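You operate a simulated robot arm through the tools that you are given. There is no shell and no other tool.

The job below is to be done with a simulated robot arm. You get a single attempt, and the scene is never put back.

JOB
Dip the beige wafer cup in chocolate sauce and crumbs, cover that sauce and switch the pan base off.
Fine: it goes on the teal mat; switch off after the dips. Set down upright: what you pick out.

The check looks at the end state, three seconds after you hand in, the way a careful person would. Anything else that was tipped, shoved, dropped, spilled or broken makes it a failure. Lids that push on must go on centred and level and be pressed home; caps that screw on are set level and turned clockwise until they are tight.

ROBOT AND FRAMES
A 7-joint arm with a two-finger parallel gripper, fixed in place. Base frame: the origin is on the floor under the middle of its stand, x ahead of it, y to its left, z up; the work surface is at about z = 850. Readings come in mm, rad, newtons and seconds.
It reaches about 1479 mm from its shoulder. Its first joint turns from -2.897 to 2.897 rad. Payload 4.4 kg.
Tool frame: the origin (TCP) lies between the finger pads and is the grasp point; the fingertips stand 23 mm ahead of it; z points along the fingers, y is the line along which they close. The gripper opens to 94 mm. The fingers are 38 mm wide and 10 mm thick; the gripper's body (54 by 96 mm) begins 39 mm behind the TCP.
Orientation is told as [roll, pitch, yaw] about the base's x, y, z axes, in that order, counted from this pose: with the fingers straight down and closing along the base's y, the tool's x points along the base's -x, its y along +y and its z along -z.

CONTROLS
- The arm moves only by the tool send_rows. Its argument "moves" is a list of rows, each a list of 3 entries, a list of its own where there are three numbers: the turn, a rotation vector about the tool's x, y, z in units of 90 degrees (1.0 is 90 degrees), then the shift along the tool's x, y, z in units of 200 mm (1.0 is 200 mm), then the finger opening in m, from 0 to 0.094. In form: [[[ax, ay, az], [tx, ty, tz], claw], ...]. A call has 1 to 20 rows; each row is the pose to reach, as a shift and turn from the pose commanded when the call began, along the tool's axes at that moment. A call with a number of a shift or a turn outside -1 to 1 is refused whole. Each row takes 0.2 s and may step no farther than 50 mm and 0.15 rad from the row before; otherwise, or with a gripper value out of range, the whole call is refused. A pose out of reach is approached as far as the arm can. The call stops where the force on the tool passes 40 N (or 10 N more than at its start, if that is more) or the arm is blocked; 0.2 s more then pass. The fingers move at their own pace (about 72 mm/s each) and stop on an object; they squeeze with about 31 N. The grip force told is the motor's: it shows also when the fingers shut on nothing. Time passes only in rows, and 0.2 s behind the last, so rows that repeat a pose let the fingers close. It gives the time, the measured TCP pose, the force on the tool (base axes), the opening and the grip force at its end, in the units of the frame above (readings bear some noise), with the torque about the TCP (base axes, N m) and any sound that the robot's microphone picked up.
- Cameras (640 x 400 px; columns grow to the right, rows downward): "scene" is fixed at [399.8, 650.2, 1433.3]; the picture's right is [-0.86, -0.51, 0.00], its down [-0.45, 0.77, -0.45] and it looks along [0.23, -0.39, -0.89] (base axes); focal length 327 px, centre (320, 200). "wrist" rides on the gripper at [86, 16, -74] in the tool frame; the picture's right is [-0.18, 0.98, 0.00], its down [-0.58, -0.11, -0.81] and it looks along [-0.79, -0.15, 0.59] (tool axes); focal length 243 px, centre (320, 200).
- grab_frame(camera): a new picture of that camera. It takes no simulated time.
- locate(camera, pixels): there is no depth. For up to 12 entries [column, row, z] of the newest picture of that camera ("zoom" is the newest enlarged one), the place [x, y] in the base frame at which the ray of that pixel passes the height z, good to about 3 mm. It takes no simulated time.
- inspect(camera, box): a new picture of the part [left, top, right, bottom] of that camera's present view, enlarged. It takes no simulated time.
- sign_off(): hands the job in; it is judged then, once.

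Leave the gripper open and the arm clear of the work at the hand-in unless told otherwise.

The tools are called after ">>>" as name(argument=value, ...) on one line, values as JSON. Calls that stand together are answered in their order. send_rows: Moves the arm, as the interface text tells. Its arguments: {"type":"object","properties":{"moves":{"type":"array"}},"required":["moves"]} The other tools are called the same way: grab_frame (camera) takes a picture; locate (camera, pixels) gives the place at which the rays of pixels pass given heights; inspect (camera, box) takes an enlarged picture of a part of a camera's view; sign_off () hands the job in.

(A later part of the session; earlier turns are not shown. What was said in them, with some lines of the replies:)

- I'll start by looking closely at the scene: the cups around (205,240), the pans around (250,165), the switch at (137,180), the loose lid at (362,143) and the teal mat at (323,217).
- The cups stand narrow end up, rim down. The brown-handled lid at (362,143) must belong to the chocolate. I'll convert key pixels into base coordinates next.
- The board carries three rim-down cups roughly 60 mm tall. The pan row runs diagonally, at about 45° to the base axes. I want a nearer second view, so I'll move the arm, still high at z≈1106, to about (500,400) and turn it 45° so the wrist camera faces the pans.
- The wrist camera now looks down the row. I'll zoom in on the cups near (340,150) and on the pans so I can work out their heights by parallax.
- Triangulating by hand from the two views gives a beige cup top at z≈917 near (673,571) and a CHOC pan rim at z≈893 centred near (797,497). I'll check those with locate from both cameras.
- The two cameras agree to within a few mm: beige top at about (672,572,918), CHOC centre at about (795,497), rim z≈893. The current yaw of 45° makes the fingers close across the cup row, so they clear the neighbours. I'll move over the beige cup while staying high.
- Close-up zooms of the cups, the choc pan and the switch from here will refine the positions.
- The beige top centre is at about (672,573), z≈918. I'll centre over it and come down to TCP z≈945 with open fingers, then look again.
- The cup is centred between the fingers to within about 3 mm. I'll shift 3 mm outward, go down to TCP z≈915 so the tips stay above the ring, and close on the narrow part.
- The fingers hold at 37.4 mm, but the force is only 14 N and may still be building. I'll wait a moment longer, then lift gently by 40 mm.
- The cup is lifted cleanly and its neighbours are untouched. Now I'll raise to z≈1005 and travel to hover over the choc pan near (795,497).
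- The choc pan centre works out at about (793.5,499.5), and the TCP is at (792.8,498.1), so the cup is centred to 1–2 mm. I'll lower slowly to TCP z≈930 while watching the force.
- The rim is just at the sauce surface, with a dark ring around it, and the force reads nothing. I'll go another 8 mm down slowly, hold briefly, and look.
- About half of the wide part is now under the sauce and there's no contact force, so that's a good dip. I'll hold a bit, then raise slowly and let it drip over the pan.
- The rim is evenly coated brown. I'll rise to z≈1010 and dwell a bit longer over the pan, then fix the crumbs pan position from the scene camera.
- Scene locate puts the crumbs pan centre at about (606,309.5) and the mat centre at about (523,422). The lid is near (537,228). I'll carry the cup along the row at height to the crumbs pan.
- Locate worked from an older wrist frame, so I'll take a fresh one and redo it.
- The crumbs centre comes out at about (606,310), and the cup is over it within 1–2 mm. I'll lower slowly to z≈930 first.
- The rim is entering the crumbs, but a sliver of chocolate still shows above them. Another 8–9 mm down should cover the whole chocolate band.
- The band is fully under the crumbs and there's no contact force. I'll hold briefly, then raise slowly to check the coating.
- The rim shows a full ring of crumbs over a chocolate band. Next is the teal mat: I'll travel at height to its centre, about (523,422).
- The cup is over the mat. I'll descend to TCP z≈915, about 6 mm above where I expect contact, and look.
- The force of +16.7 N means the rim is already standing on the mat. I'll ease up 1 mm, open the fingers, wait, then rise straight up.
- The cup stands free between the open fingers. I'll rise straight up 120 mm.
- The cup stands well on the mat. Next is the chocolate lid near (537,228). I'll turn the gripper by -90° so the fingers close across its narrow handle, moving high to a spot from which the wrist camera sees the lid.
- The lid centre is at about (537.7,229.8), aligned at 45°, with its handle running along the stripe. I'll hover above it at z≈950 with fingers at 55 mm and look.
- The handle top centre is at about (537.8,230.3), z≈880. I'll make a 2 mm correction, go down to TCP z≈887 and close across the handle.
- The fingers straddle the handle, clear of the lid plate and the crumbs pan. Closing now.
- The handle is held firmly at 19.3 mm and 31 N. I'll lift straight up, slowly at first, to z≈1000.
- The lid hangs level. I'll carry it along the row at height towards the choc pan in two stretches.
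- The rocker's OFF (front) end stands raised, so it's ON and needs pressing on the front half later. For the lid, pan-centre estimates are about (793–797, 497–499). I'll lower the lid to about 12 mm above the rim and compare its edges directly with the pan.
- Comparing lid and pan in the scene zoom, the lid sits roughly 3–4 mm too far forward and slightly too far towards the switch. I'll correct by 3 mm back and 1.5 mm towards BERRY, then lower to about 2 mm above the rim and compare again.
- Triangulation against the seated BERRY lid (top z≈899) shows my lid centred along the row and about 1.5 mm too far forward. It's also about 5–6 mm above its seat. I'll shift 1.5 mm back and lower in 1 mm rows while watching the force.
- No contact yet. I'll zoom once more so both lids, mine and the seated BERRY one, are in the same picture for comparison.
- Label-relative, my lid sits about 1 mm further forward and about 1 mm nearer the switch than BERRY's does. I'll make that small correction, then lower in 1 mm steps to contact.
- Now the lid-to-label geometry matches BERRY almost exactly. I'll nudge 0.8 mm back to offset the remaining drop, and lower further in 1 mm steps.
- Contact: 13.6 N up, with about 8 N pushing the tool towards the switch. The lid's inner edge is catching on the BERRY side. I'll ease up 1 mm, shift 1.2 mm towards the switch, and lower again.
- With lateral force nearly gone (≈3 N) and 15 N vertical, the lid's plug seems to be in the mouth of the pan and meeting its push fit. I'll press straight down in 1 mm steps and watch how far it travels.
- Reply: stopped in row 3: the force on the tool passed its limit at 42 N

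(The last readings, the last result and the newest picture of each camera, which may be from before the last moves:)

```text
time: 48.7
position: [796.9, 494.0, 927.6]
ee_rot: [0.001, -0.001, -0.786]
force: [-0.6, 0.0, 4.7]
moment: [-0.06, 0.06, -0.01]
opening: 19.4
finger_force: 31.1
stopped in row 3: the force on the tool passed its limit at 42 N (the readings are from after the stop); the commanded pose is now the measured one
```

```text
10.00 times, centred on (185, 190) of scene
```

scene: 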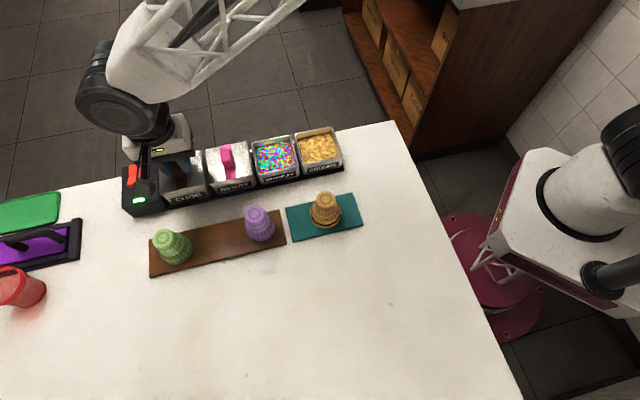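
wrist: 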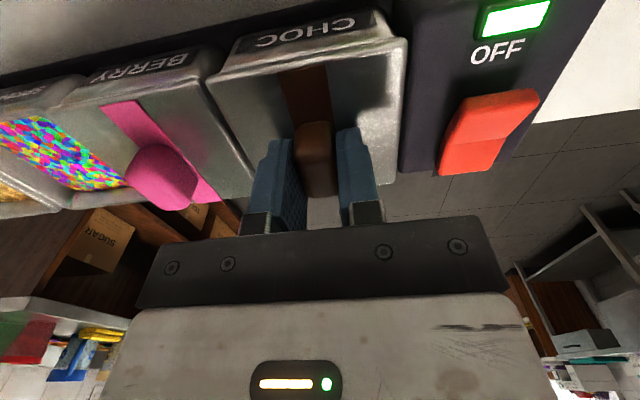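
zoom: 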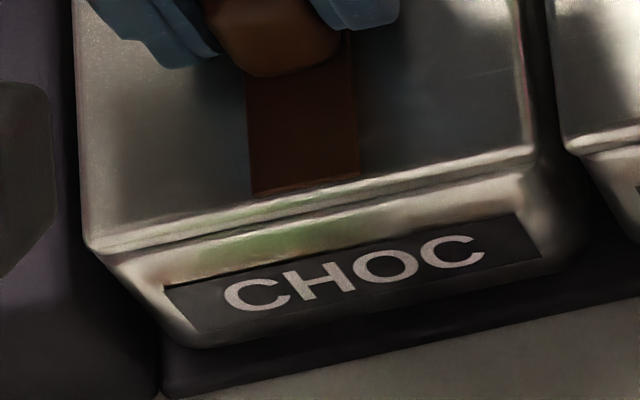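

The lid moved down, then hit a hard stop at 42 N with no sideways force. The gap under its front edge has closed, as on BERRY. I'll release the handle, opening to 45 mm only, and rise a little to check.

>>> send_rows(moves=[[[0, 0, 0], [0, 0, 0], 0.02], [[0, 0, 0], [0, 0, 0], 0.025], [[0, 0, 0], [0, 0, 0], 0.035], [[0, 0, 0], [0, 0, 0], 0.045], [[0, 0, 0], [0, 0, -0.05], 0.045], [[0, 0, 0], [0, 0, -0.2], 0.045], [[0, 0, 0], [0, 0, -0.35], 0.045], [[0, 0, 0], [0, 0, -0.35], 0.045]])

>>> grab_frame(camera="wrist")

>>> grab_frame(camera="scene")

>>> inspect(camera="scene", box=[145, 140, 265, 215])

>>> inspect(camera="wrist", box=[150, 0, 430, 180])

```text
time: 50.5
position: [795.8, 495.5, 997.2]
ee_rot: [0.002, -0.001, -0.786]
force: [0.5, -0.5, -0.1]
moment: [0.02, 0.03, 0.01]
opening: 45.0
finger_force: 0.0
heard: snap
```

```text
taken
```

wrist: 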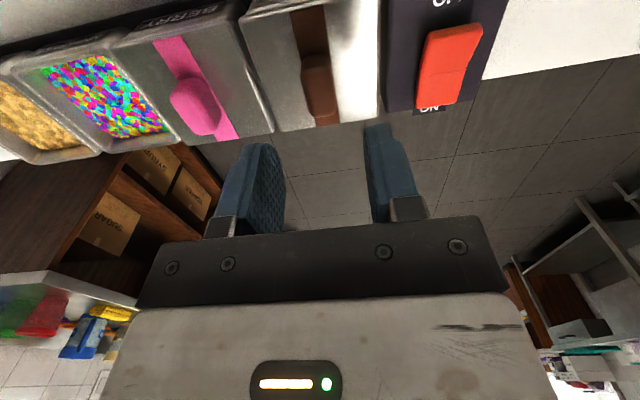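

```text
taken
```

scene: 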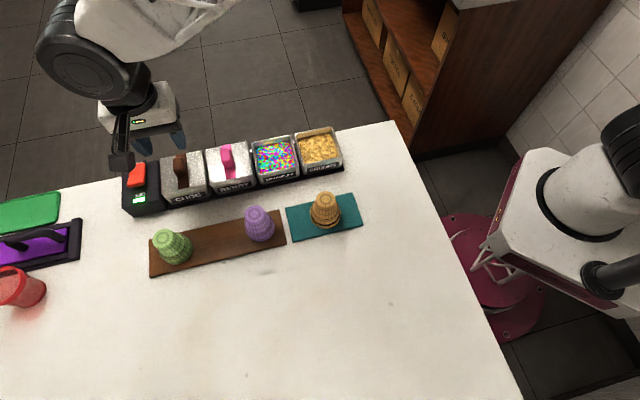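

```text
5.33 times, centred on (205, 178) of scene
```

zoom: 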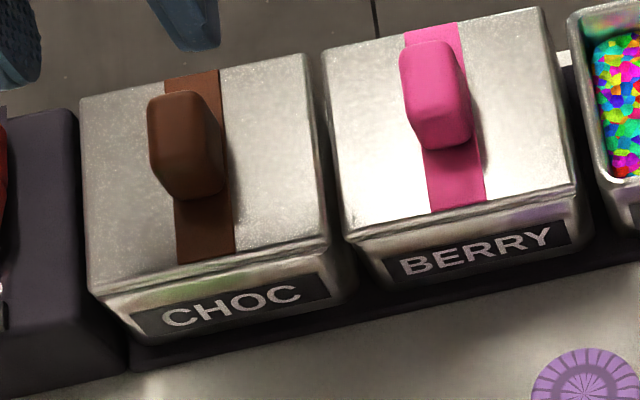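

```text
2.22 times, centred on (290, 90) of wrist
```

zoom: 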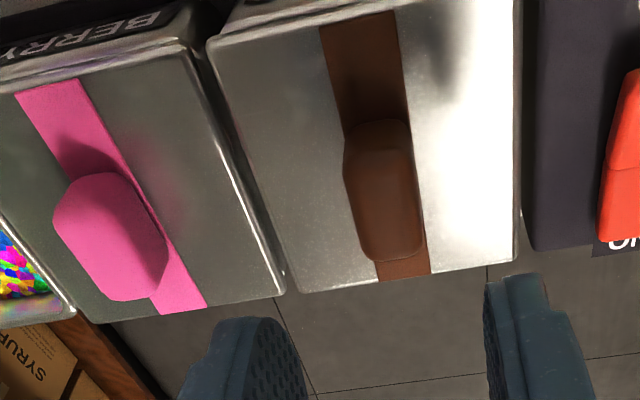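

The microphone heard a snap, and the CHOC lid sits level and in line with BERRY. To be sure it's home, I'll shut the fingers and press straight down on the handle top, with contact expected near TCP z≈946.

>>> send_rows(moves=[[[0, 0, 0], [0, 0, 0], 0.02], [[0, 0, 0], [0, 0, 0], 0.0], [[0, 0, 0], [0, 0, 0.1], 0.0], [[0, 0, 0], [0, 0, 0.19], 0.0], [[0, 0, 0], [0, 0, 0.22], 0.0], [[0, 0, 0], [0, 0, 0.23], 0.0], [[0, 0, 0], [0, 0, 0.24], 0.0], [[0, 0, 0], [0, 0, 0.25], 0.0], [[0, 0, 0], [0, 0, 0.255], 0.0], [[0, 0, 0], [0, 0, 0.26], 0.0], [[0, 0, 0], [0, 0, 0.265], 0.0], [[0, 0, 0], [0, 0, 0.27], 0.0]])

>>> inspect(camera="scene", box=[145, 140, 265, 215])

```text
time: 52.3
position: [796.7, 495.9, 953.0]
ee_rot: [0.006, -0.003, -0.783]
force: [-1.6, -0.7, 4.2]
moment: [0.0, 0.1, 0.0]
opening: 0.2
finger_force: 31.3
stopped in row 8: the force on the tool passed its limit at 45 N (the readings are from after the stop); the commanded pose is now the measured one
```

```text
5.33 times, centred on (205, 178) of scene
```

zoom: 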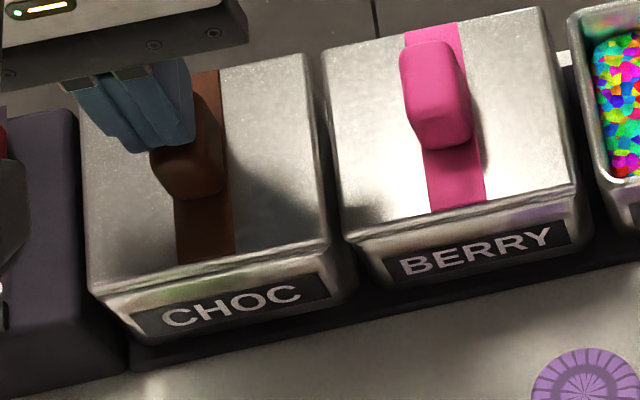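

The fingers pressed the handle with 45 N and there was no further snap. I'll press once more in finer steps so the push is sustained.

>>> send_rows(moves=[[[0, 0, 0], [0, 0, 0.001], 0.0], [[0, 0, 0], [0, 0, 0.002], 0.0], [[0, 0, 0], [0, 0, 0.003], 0.0], [[0, 0, 0], [0, 0, 0.004], 0.0], [[0, 0, 0], [0, 0, 0.005], 0.0], [[0, 0, 0], [0, 0, 0.006], 0.0], [[0, 0, 0], [0, 0, 0.007], 0.0]])

```text
time: 53.9
position: [797.7, 495.1, 953.1]
ee_rot: [0.006, -0.004, -0.785]
force: [-11.4, -11.8, 35.3]
moment: [-0.17, 0.38, 0.04]
opening: 0.0
finger_force: 30.6
```

A sustained 35 N press gave no movement, so the lid is home. I'll rise and check it.

>>> send_rows(moves=[[[0, 0, 0], [0, 0, -0.02], 0.0], [[0, 0, 0], [0, 0, -0.1], 0.0], [[0, 0, 0], [0, 0, -0.25], 0.0], [[0, 0, 0], [0, 0, -0.25], 0.0]])

>>> grab_frame(camera="wrist")

>>> grab_frame(camera="scene")

>>> inspect(camera="scene", box=[105, 140, 265, 230])

>>> inspect(camera="wrist", box=[220, 0, 500, 180])

```text
time: 54.9
position: [798.0, 493.7, 999.8]
ee_rot: [0.006, -0.001, -0.785]
force: [-0.1, 1.1, 0.0]
moment: [0.02, 0.0, 0.0]
opening: 0.0
finger_force: 30.7
```

```text
taken
```

wrist: 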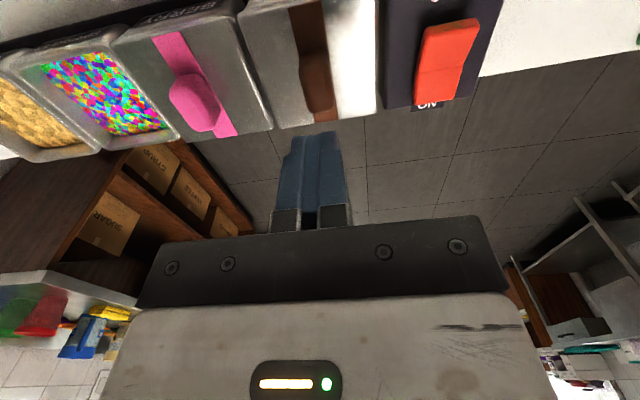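

```text
taken
```

scene: 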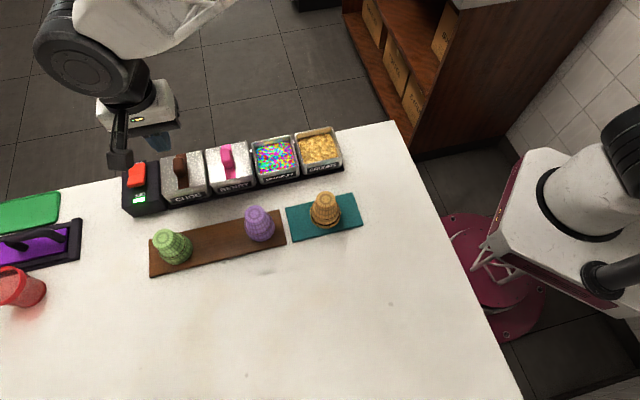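

```text
4.00 times, centred on (185, 185) of scene
```

zoom: 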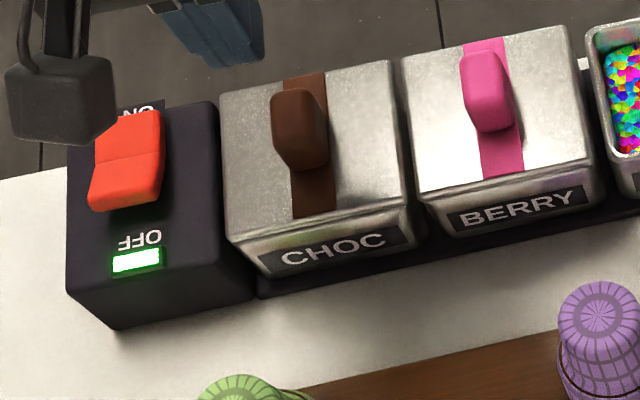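

```text
2.22 times, centred on (360, 90) of wrist
```

zoom: 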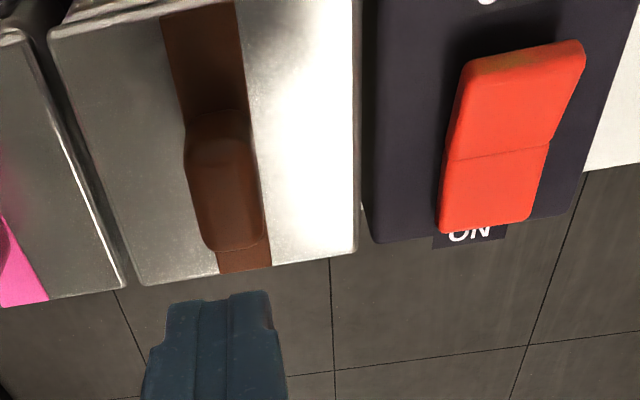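

>>> locate(camera="wrist", pixels=[[238.4, 17, 899], [280.3, 128.3, 899], [375.8, 112.5, 899], [222.5, 12, 899], [472, 23, 915], [410, 103, 908], [432, 20, 915], [450, 67, 908], [482, 20, 915]])

>>> locate(camera="scene", pixels=[[207, 185, 899], [203.3, 150.5, 899], [160.5, 158.8, 899], [163, 195.8, 899], [210, 186.8, 899], [128, 190.5, 912], [144.5, 186, 912], [129, 167, 908], [145, 162, 908], [136, 188, 912]])

```text
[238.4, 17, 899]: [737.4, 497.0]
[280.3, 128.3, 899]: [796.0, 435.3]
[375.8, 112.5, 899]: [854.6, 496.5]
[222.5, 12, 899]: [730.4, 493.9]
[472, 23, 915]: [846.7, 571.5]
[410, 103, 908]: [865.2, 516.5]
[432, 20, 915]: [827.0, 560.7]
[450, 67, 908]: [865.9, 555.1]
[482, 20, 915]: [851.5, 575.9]
```

```text
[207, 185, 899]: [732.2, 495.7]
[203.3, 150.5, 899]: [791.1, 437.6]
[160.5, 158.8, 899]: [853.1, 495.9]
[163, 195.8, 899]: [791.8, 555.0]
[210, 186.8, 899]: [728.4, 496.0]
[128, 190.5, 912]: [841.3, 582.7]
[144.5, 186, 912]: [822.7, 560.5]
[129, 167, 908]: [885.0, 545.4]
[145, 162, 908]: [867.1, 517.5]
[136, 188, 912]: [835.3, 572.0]
```

The CHOC lid is level and centred near (794,496). Next is the switch: the rocker's raised OFF half ends at about (832,571), z≈912. Keeping the fingers shut, I'll move over that front end at height, then down to tips at about z=930.

>>> send_rows(moves=[[[0, 0, 0], [0.035, 0.13, 0], 0.0], [[0, 0, 0], [0.08, 0.28, 0], 0.0], [[0, 0, 0], [0.138, 0.403, 0], 0.0], [[0, 0, 0], [0.138, 0.403, 0.12], 0.0], [[0, 0, 0], [0.138, 0.403, 0.22], 0.0], [[0, 0, 0], [0.138, 0.403, 0.22], 0.0]])

>>> grab_frame(camera="wrist")

>>> inspect(camera="scene", box=[90, 120, 210, 225])

>>> inspect(camera="wrist", box=[220, 30, 420, 210])

```text
time: 56.3
position: [836.0, 572.8, 956.3]
ee_rot: [0.005, -0.002, -0.785]
force: [0.5, -1.1, -0.9]
moment: [-0.01, 0.01, 0.03]
opening: 0.0
finger_force: 31.1
```

```text
taken
```

wrist: 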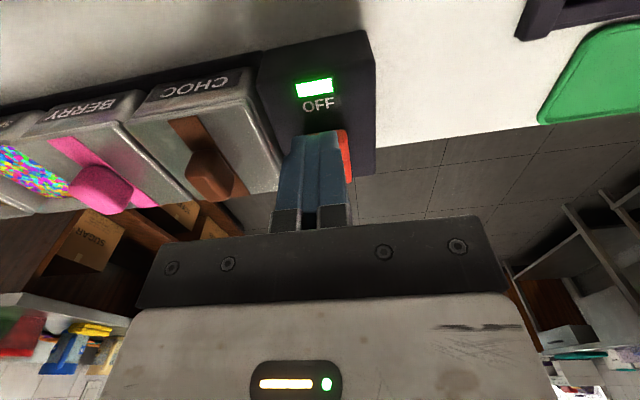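

```text
3.81 times, centred on (150, 172) of scene
```

zoom: 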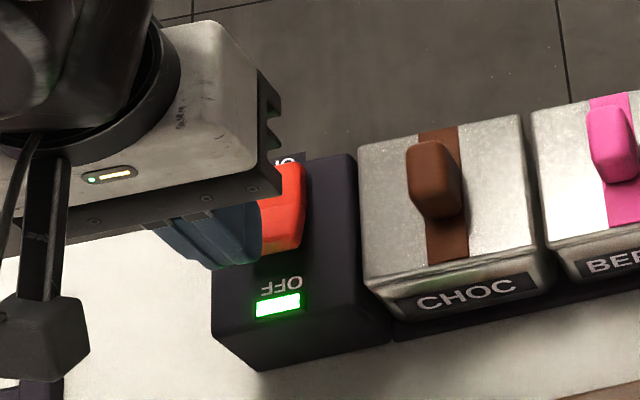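

```text
2.22 times, centred on (320, 120) of wrist
```

zoom: 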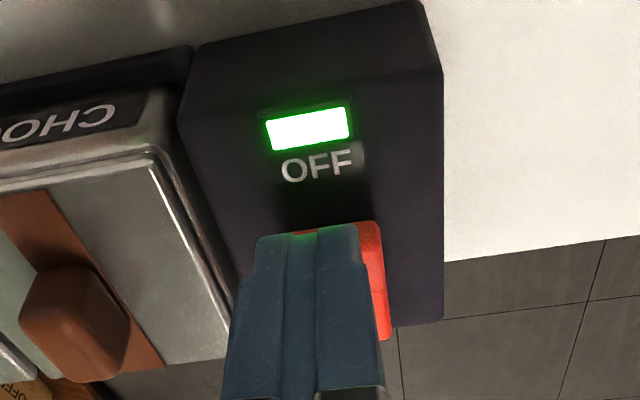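

The shut fingertips overlap the front ~15 mm of the raised OFF half and are centred across it. I'll lower in small steps to push it down, watching force and sound.

>>> send_rows(moves=[[[0, 0, 0], [0, 0, 0.05], 0.0], [[0, 0, 0], [0, 0, 0.08], 0.0], [[0, 0, 0], [0, 0, 0.09], 0.0], [[0, 0, 0], [0, 0, 0.1], 0.0], [[0, 0, 0], [0, 0, 0.11], 0.0], [[0, 0, 0], [0, 0, 0.12], 0.0], [[0, 0, 0], [0, 0, 0.13], 0.0], [[0, 0, 0], [0, 0, 0.14], 0.0]])

>>> inspect(camera="wrist", box=[220, 30, 420, 210])

>>> inspect(camera="scene", box=[90, 120, 210, 225])

```text
time: 58.1
position: [834.2, 572.5, 931.6]
ee_rot: [0.01, 0.0, -0.786]
force: [-16.6, -4.4, 31.5]
moment: [-0.62, 0.06, -0.29]
opening: 0.1
finger_force: 31.3
```

```text
2.22 times, centred on (320, 120) of wrist
```

zoom: 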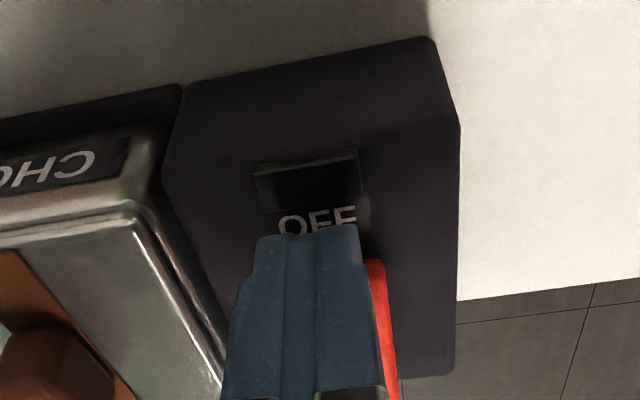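

```text
3.81 times, centred on (150, 172) of scene
```

zoom: 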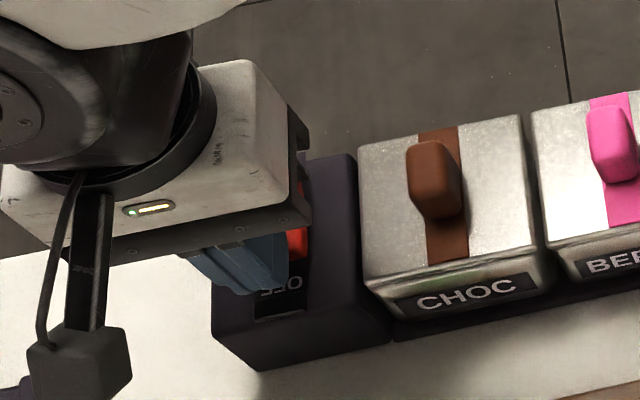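

The green light has gone dark, so it's switched off. I'll lift straight up and check that the rocker stays down on the OFF side.

>>> send_rows(moves=[[[0, 0, 0], [0, 0, -0.03], 0.0], [[0, 0, 0], [0, 0, -0.1], 0.0], [[0, 0, 0], [0, 0, -0.25], 0.0], [[0, 0, 0], [0, 0, -0.45], 0.0], [[0, 0, 0], [0, 0, -0.6], 0.02], [[0, 0, 0], [0, 0, -0.6], 0.05], [[0, 0, 0], [0, 0, -0.6], 0.08]])

>>> grab_frame(camera="scene")

>>> inspect(camera="scene", box=[90, 130, 270, 230])

>>> grab_frame(camera="wrist")

```text
time: 59.7
position: [834.2, 571.8, 1047.2]
ee_rot: [0.007, 0.0, -0.785]
force: [0.0, -0.3, -0.1]
moment: [0.0, -0.01, 0.0]
opening: 79.9
finger_force: 0.0
```

```text
taken
```

scene: 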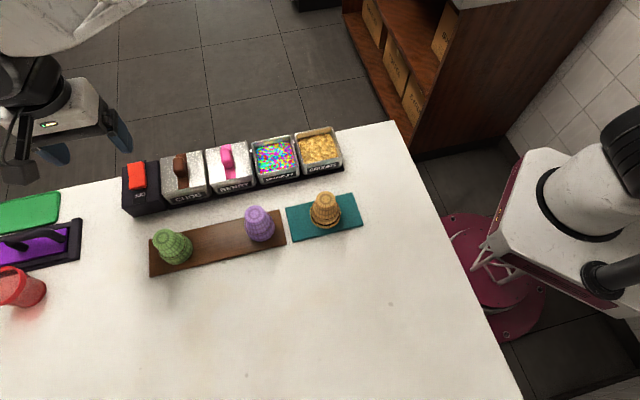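

```text
3.56 times, centred on (180, 180) of scene
```

zoom: 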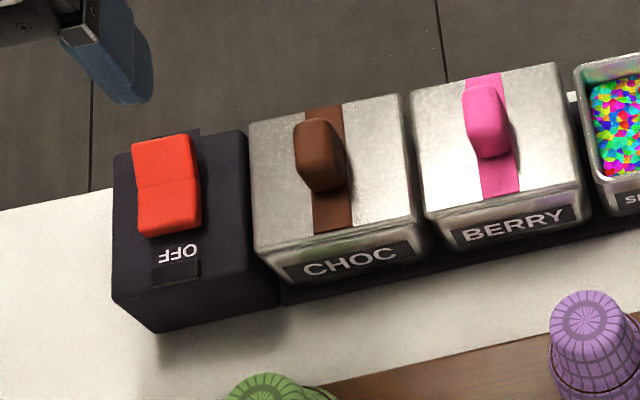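

```text
taken
```

wrist: 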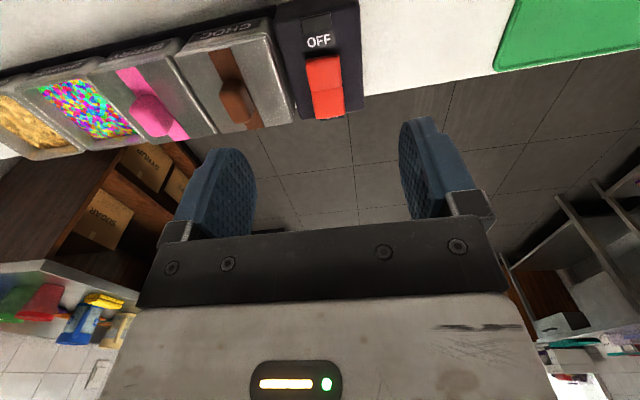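

The rocker is down on the OFF side and the light is dark. Last, I'll compare the CHOC and BERRY lids closely and check the coated cup.

>>> inspect(camera="scene", box=[155, 170, 215, 210])

>>> inspect(camera="scene", box=[200, 160, 260, 200])

>>> inspect(camera="scene", box=[280, 180, 370, 250])

>>> inspect(camera="wrist", box=[80, 0, 380, 170])

```text
10.00 times, centred on (185, 190) of scene
```

zoom: 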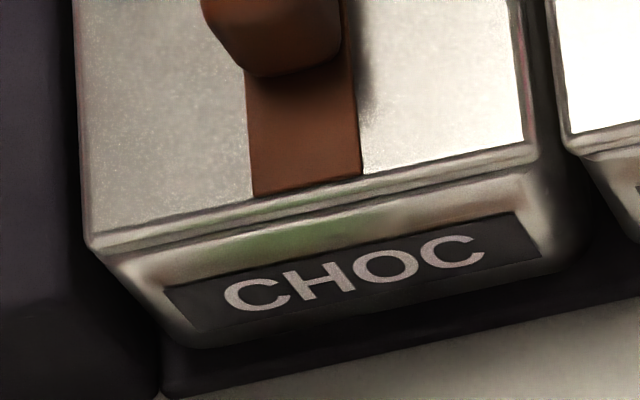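

```text
10.00 times, centred on (230, 180) of scene
```

zoom: 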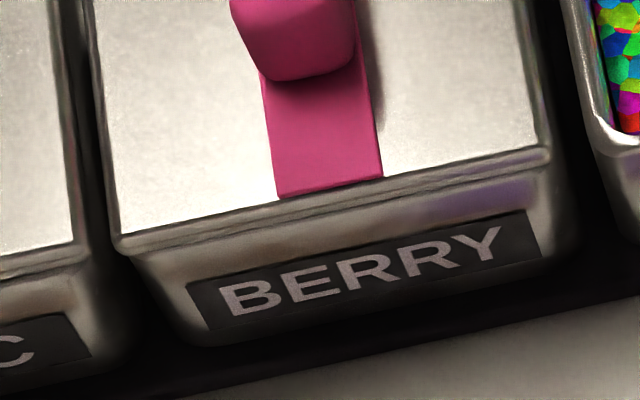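

```text
5.71 times, centred on (325, 215) of scene
```

zoom: 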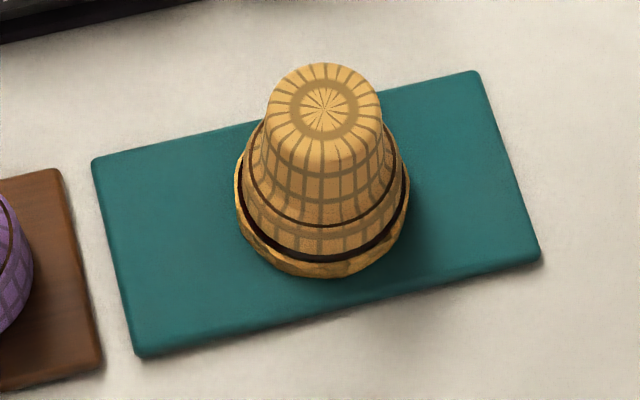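

```text
2.13 times, centred on (230, 85) of wrist
```

zoom: 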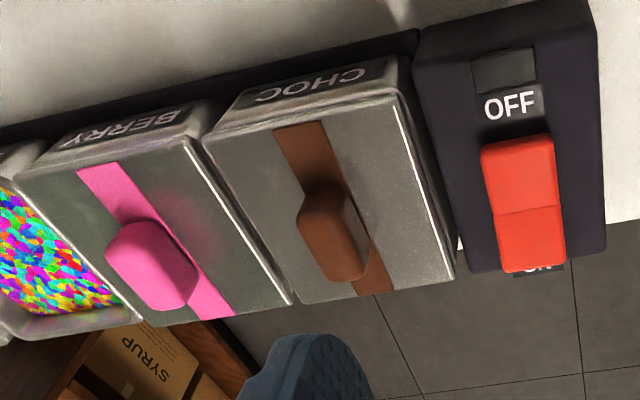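

The CHOC lid sits just like BERRY's, and the cup stands on the mat with its crumb-and-chocolate rim. The other cups, pans and the board are undisturbed. I'll raise the open gripper well above the work and back towards the start before handing in.

>>> send_rows(moves=[[[0, 0, 0], [0, 0, -0.2], 0.09], [[0, 0, 0], [0, 0, -0.4], 0.09], [[0, 0, 0], [0, 0, -0.6], 0.09], [[0, 0, 0], [0, 0, -0.8], 0.09], [[0, 0, 0], [0.15, -0.15, -0.8], 0.09], [[0, 0, 0], [0.3, -0.3, -0.8], 0.09], [[0, 0, 0], [0.45, -0.45, -0.8], 0.09], [[0, 0, 0], [0.6, -0.6, -0.8], 0.09], [[0, 0, 0], [0.75, -0.75, -0.8], 0.09], [[0, 0, 0], [0.9, -0.9, -0.8], 0.09], [[0, 0, 0], [1.0, -1.0, -0.8], 0.09], [[0, 0, 0], [1.0, -1.0, -0.8], 0.09]])

>>> grab_frame(camera="scene")

>>> grab_frame(camera="wrist")

```text
time: 62.3
position: [551.1, 571.2, 1205.6]
ee_rot: [0.005, -0.001, -0.785]
force: [-0.5, 0.6, 1.3]
moment: [-0.03, 0.01, 0.05]
opening: 90.2
finger_force: 0.0
```

```text
taken
```

scene: 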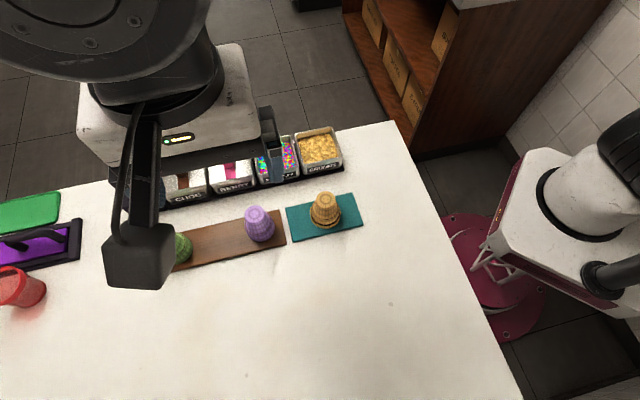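

```text
taken
```

wrist: 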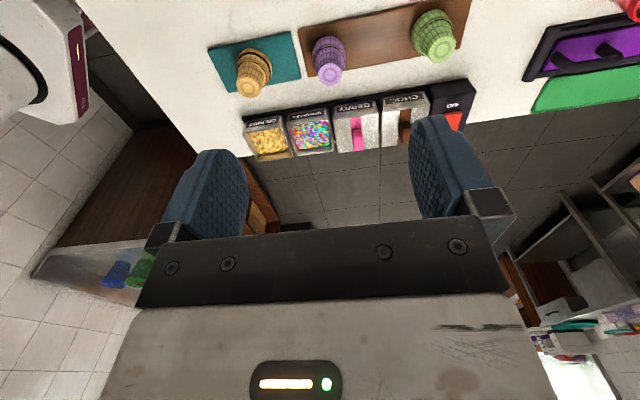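

Everything is in its end state:
- The dipped beige cup stands on the teal mat.
- The CHOC lid is on.
- The switch is off.
- The gripper is open at z≈1205, clear of the work.

Handing in.

>>> sign_off()

```text
The job is handed in.
```

I've handed the job in. The beige cup is dipped and on the teal mat, the chocolate is covered and the pan base is off.

- **Cup:** It was dipped in the chocolate sauce, then the crumbs, and shows a full crumb ring with a chocolate band above it. It stands at the middle of the mat, rim down, the same way it stood on the board.
- **"Upright":** I took this to mean standing, not lying. If you meant open end up, the cup is the wrong way round; I judged that the arm couldn't turn it over that close to the table.
- **Chocolate lid:** It went on centred and level. I heard one snap as I let go of it. I then pressed the handle with about 35–45 N and it didn't move, and it now sits like the BERRY lid.
- **Switch:** I pressed it to OFF after both dips. The green light went out and the rocker stayed down.

In the last pictures, nothing else looked moved, tipped or spilled. The gripper is open and the arm is raised clear of the work.
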